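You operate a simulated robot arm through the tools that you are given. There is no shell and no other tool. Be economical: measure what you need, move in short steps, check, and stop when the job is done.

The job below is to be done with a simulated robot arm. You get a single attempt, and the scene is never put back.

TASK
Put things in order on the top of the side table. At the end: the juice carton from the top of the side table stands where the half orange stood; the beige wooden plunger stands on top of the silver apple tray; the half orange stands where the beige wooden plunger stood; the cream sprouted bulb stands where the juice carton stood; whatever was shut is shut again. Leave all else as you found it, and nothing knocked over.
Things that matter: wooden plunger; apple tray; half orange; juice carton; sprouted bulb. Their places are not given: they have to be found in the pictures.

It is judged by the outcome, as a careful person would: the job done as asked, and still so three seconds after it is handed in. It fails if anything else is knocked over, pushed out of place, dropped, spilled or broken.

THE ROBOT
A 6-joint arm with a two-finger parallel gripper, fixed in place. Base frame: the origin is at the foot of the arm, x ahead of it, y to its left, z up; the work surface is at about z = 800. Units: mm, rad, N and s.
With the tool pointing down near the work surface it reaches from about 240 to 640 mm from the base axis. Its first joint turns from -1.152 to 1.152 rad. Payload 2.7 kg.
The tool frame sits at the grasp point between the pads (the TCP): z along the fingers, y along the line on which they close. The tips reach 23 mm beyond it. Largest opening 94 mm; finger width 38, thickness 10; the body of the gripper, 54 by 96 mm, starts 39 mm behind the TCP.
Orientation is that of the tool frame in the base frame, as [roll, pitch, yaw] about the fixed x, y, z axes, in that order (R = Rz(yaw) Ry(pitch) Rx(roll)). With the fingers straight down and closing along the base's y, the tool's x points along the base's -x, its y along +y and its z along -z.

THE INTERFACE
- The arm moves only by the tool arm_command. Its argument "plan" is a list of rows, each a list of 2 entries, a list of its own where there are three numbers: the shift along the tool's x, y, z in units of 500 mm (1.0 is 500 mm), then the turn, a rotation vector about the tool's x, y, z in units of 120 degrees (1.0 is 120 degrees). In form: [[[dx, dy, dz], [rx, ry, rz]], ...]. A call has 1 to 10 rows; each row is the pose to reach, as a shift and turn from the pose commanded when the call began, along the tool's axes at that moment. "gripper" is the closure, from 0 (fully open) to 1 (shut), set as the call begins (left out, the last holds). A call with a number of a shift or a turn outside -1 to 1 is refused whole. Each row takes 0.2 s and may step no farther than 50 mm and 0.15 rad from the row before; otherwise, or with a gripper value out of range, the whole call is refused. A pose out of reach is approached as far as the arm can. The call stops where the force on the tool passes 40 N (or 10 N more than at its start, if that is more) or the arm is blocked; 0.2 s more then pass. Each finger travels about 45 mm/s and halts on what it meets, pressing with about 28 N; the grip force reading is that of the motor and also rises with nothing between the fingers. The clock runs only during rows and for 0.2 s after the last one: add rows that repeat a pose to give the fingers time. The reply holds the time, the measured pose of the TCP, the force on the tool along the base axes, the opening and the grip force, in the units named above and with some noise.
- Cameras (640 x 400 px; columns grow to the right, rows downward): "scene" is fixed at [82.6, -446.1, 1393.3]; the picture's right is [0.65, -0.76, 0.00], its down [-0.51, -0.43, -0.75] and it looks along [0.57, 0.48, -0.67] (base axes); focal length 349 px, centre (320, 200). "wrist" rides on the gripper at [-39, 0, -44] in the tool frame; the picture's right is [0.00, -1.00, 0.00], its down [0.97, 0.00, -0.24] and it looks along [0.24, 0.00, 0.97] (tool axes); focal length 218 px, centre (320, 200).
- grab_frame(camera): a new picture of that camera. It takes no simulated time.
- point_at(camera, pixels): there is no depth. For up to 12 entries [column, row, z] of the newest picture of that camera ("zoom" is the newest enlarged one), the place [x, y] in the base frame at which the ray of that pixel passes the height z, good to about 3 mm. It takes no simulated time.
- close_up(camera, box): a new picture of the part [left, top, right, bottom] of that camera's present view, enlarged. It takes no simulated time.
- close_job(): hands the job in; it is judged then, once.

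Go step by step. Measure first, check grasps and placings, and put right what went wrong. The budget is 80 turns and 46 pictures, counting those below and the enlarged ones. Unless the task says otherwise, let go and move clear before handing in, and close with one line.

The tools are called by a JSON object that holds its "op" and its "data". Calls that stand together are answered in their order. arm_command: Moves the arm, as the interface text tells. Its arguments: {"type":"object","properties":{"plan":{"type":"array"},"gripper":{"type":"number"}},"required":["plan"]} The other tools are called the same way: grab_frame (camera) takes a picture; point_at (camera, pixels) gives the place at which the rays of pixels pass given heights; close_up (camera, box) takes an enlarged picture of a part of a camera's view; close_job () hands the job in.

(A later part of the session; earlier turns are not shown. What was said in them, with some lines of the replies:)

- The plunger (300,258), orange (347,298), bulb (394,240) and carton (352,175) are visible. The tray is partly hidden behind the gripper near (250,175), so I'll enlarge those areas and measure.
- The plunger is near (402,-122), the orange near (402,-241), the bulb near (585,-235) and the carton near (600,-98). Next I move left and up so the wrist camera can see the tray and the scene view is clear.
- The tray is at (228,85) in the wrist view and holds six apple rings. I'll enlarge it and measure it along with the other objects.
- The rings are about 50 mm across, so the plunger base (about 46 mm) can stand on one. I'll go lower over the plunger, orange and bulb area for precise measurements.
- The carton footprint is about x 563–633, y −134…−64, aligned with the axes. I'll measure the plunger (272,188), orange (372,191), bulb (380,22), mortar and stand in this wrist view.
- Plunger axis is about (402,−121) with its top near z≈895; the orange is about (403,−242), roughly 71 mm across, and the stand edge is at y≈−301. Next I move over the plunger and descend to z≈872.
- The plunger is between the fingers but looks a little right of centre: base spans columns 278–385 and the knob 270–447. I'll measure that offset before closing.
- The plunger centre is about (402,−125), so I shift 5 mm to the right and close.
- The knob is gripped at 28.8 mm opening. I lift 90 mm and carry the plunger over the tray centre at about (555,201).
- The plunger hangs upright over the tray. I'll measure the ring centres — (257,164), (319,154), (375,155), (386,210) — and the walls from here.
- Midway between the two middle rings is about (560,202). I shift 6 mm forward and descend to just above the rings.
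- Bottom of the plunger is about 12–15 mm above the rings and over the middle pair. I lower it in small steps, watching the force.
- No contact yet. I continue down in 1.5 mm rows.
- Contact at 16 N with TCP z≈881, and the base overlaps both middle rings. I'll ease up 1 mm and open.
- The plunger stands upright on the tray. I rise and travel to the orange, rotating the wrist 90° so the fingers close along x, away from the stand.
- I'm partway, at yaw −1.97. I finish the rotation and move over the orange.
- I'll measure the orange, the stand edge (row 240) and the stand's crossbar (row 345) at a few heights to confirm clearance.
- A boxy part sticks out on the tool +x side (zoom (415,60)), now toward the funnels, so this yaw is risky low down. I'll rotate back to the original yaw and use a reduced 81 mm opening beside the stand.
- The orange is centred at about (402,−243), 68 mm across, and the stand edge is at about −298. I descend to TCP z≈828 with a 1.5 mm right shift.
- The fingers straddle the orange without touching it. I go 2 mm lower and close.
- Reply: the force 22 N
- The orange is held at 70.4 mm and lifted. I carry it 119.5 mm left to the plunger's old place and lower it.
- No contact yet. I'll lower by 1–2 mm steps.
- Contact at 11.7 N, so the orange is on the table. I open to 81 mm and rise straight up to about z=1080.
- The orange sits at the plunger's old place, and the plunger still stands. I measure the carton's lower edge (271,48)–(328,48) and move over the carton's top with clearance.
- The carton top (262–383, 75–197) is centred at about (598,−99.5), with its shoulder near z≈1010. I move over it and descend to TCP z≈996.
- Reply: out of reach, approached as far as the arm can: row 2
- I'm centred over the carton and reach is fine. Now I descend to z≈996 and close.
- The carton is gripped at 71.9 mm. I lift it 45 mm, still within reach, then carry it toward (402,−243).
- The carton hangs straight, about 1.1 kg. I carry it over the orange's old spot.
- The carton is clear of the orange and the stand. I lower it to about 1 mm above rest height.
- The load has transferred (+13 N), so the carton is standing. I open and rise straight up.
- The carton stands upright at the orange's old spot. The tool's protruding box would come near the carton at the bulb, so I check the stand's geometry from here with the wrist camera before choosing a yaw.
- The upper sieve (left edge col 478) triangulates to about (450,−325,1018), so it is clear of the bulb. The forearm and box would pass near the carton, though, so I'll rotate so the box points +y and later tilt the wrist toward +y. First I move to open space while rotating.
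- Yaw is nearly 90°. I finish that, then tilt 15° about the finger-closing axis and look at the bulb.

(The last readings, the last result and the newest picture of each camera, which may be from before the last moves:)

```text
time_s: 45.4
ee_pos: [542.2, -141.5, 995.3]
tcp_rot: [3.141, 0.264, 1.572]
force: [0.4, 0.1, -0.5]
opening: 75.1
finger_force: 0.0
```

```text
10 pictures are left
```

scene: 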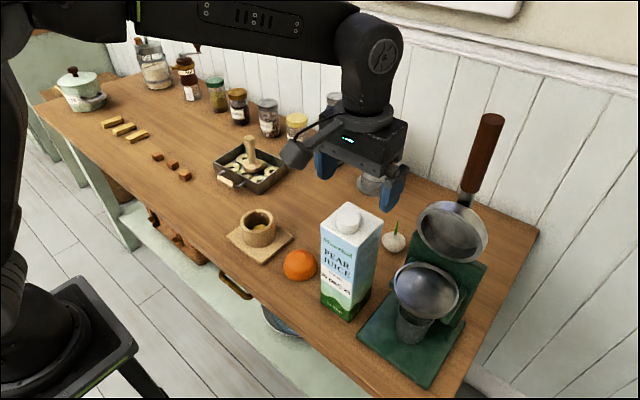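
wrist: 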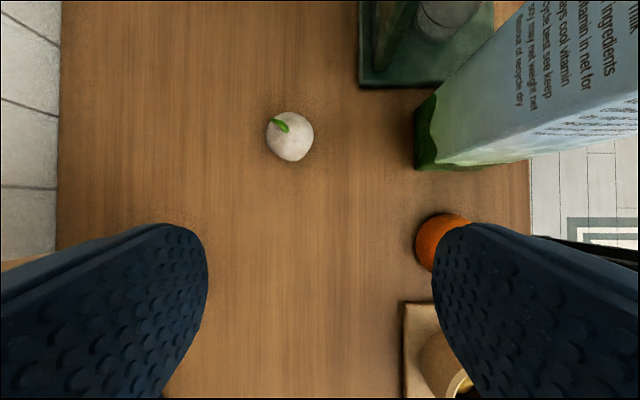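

The tilt is correct and the bulb is visible at (290,137). I measure its position.

{"op": "point_at", "data": {"camera": "wrist", "pixels": [[290, 137, 820], [267, 137, 820], [314, 137, 820], [290, 111, 820], [290, 161, 815], [281, 126, 845]]}}

```text
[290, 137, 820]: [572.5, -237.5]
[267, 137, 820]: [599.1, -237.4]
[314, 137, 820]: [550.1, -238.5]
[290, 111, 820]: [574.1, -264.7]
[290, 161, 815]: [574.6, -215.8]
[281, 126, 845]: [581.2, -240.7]
```

Bulb centre is about (574.5,−240), 49 mm across, and the sprout tip is near z≈875, so I should not go too low. I approach along the tilted axis and stop 10 mm short to check.

{"op": "arm_command", "data": {"plan": [[[-0.05, 0.032, 0.08], [0, 0, 0]], [[-0.099, 0.0646, 0.16], [0, 0, 0]], [[-0.099, 0.0646, 0.22], [0, 0, 0]], [[-0.099, 0.0646, 0.28], [0, 0, 0]], [[-0.099, 0.0646, 0.33], [0, 0, 0]], [[-0.099, 0.0646, 0.33], [0, 0, 0]]]}}

{"op": "close_up", "data": {"camera": "scene", "box": [300, 130, 460, 270]}}

{"op": "grab_frame", "data": {"camera": "wrist"}}

```text
time_s: 46.8
ee_pos: [576.9, -233.4, 848.5]
tcp_rot: [3.141, 0.262, 1.572]
force: [-0.6, 0.0, 0.2]
opening: 75.1
finger_force: 0.1
```

```text
2.86 times, centred on (380, 200) of scene
```

zoom: 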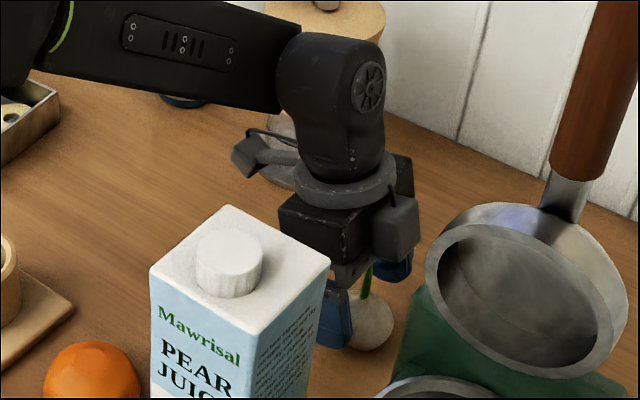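

```text
8 pictures are left
```

wrist: 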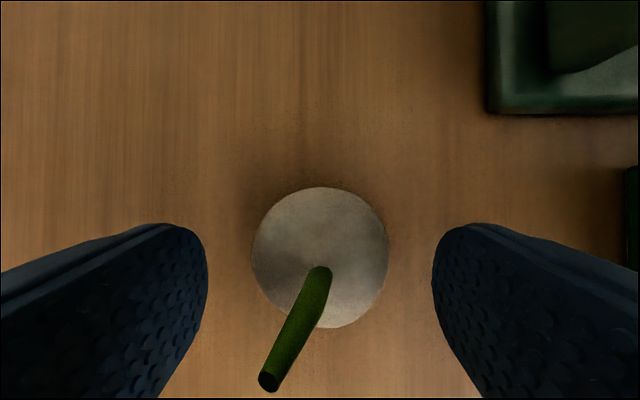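

The forearm clears the carton and the bulb is centred between the fingers, with the sprout tip about 15 mm below the gripper body. I advance 10.5 mm and close.

{"op": "arm_command", "data": {"plan": [[[0, 0, 0.012], [0, 0, 0]], [[0, 0, 0.021], [0, 0, 0]], [[0, 0, 0.021], [0, 0, 0]]]}}

{"op": "arm_command", "data": {"plan": [[[0, 0, 0], [0, 0, 0]], [[0, 0, 0], [0, 0, 0]], [[0, 0, 0], [0, 0, 0]], [[0, 0, 0], [0, 0, 0]]], "gripper": 1}}

```text
time_s: 47.6
ee_pos: [574.7, -236.0, 838.4]
tcp_rot: [-3.141, 0.263, 1.574]
force: [0.4, 0.5, -0.5]
opening: 75.2
finger_force: 0.0
```

```text
time_s: 48.6
ee_pos: [576.1, -236.4, 838.9]
tcp_rot: [3.14, 0.261, 1.573]
force: [-0.6, 0.6, 0.4]
opening: 50.2
finger_force: 28.5
```

The bulb is held at 50.2 mm. I lift it 40 mm and carry it over the carton's old place.

{"op": "arm_command", "data": {"plan": [[[-0.0104, 0, -0.0386], [0, 0, 0]], [[-0.0209, 0, -0.0772], [0, 0, 0]], [[0.0471, 0.0113, -0.0956], [0, 0, 0]], [[0.1152, 0.0225, -0.114], [0, 0, 0]], [[0.1832, 0.0338, -0.1324], [0, 0, 0]], [[0.2512, 0.045, -0.1508], [0, 0, 0]], [[0.2512, 0.045, -0.1508], [0, 0, 0]]]}}

{"op": "close_up", "data": {"camera": "scene", "box": [280, 100, 440, 260]}}

```text
time_s: 50.2
ee_pos: [598.3, -94.2, 880.6]
tcp_rot: [3.141, 0.261, 1.573]
force: [0.1, 0.1, -0.5]
opening: 50.1
finger_force: 28.2
```

```text
2.50 times, centred on (360, 180) of scene
```

zoom: 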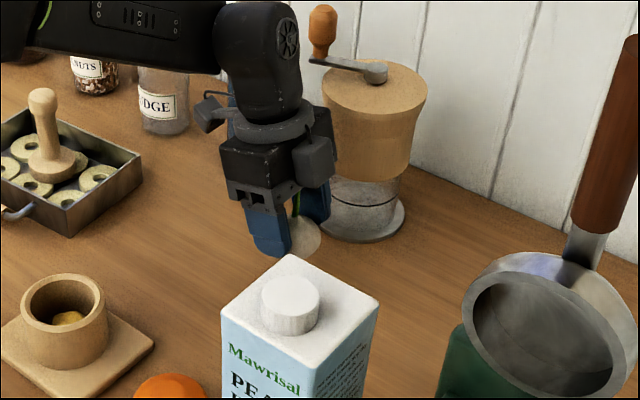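

The bulb is held over the carton's old place. I lower it to just above the resting height.

{"op": "arm_command", "data": {"plan": [[[0.0104, 0, 0.0386], [0, 0, 0]], [[0.0206, 0, 0.0762], [0, 0, 0]], [[0.0206, 0, 0.0762], [0, 0, 0]]]}}

{"op": "arm_command", "data": {"plan": [[[0.0008, 0, 0.0029], [0, 0, 0]], [[0.0008, 0, 0.0029], [0, 0, 0]]]}}

```text
time_s: 51.0
ee_pos: [597.0, -96.4, 840.7]
tcp_rot: [3.142, 0.262, 1.573]
force: [0.0, -0.6, -1.2]
opening: 50.1
finger_force: 27.8
```

```text
time_s: 51.6
ee_pos: [596.9, -94.0, 839.1]
tcp_rot: [-3.14, 0.26, 1.572]
force: [0.9, 0.1, -0.3]
opening: 50.0
finger_force: 27.5
```

{"op": "arm_command", "data": {"plan": [[[0.0008, 0, 0.0029], [0, 0, 0]], [[0.0008, 0, 0.0029], [0, 0, 0]]]}}

```text
time_s: 52.2
ee_pos: [597.6, -95.6, 839.0]
tcp_rot: [3.141, 0.265, 1.573]
force: [-2.4, -2.1, 6.5]
opening: 49.8
finger_force: 28.1
```

Contact at 6.5 N, so the bulb is on the table. I open to 75 mm and check it.

{"op": "arm_command", "data": {"plan": [[[0, 0, 0], [0, 0, 0]], [[0, 0, 0], [0, 0, 0]], [[0, 0, 0], [0, 0, 0]]], "gripper": 0.2}}

{"op": "grab_frame", "data": {"camera": "wrist"}}

```text
time_s: 53.0
ee_pos: [597.4, -94.8, 836.9]
tcp_rot: [3.141, 0.26, 1.573]
force: [-0.4, -0.6, -0.9]
opening: 75.1
finger_force: 0.1
```

```text
6 pictures are left
```

wrist: 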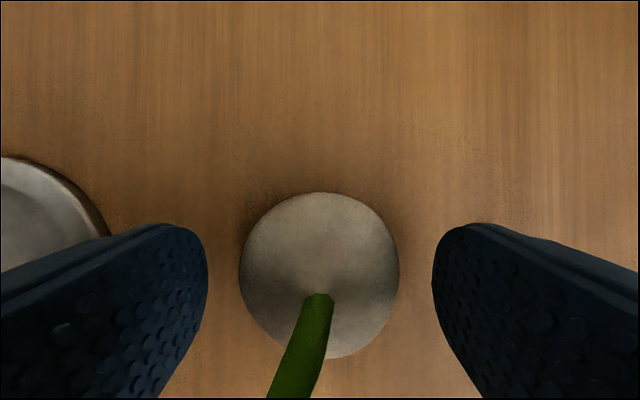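

The bulb stands upright and free. I retract along the tool axis, then pull back.

{"op": "arm_command", "data": {"plan": [[[0, 0, -0.05], [0, 0, 0]], [[0, 0, -0.13], [0, 0, 0]], [[0, 0, -0.22], [0, 0, 0]], [[0, 0, -0.3], [0, 0, 0]], [[0, -0.08, -0.35], [0, 0, 0]], [[0, -0.16, -0.4], [0, 0, 0]], [[0, -0.24, -0.45], [0, 0, 0]], [[0, -0.3, -0.5], [0, 0, 0]]]}}

{"op": "grab_frame", "data": {"camera": "scene"}}

{"op": "grab_frame", "data": {"camera": "wrist"}}

```text
time_s: 54.8
ee_pos: [446.7, -32.7, 1079.7]
tcp_rot: [3.141, 0.262, 1.574]
force: [-0.6, 0.2, 0.9]
opening: 75.2
finger_force: 0.1
```

```text
5 pictures are left
```

scene: 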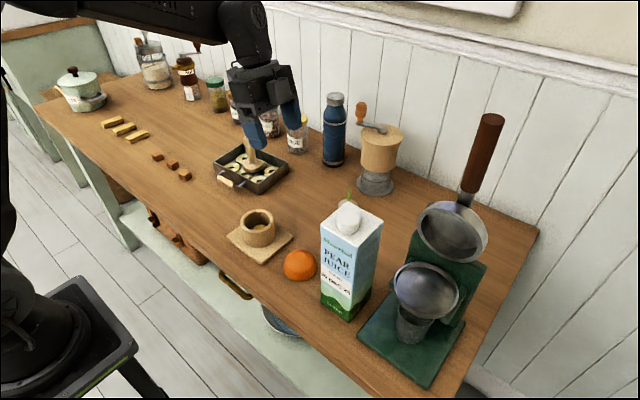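

```text
4 pictures are left
```

wrist: 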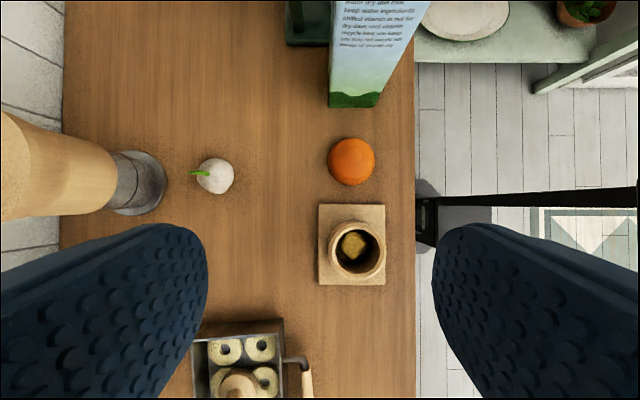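

{"op": "point_at", "data": {"camera": "wrist", "pixels": [[216, 177, 820], [351, 161, 815], [329, 107, 802], [381, 107, 802]]}}

{"op": "close_up", "data": {"camera": "scene", "box": [200, 120, 400, 330]}}

```text
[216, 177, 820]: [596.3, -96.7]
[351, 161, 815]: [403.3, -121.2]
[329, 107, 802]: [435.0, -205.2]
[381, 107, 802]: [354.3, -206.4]
```

```text
1.90 times, centred on (300, 225) of scene
```

zoom: 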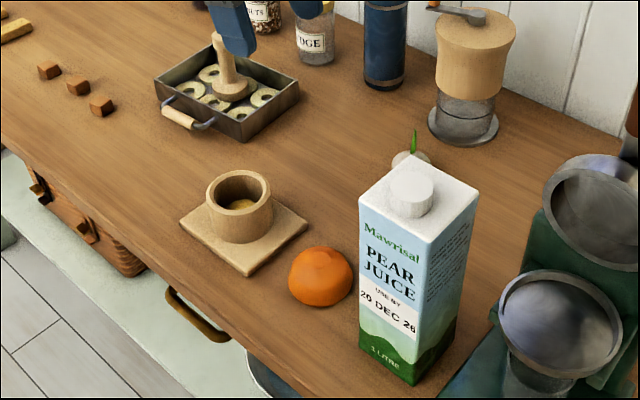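

The readings put the bulb at (596,−97), the orange at (403,−121) and the carton at about (400,−242). The plunger stands upright in the tray, the arm is clear, and nothing was opened along the way. I hand the job in.

{"op": "close_job", "data": {}}

```text
The job is handed in.
```

The job is handed in: the plunger stands on the apple tray, and the orange, carton and bulb each stand in their new places, with nothing knocked over.
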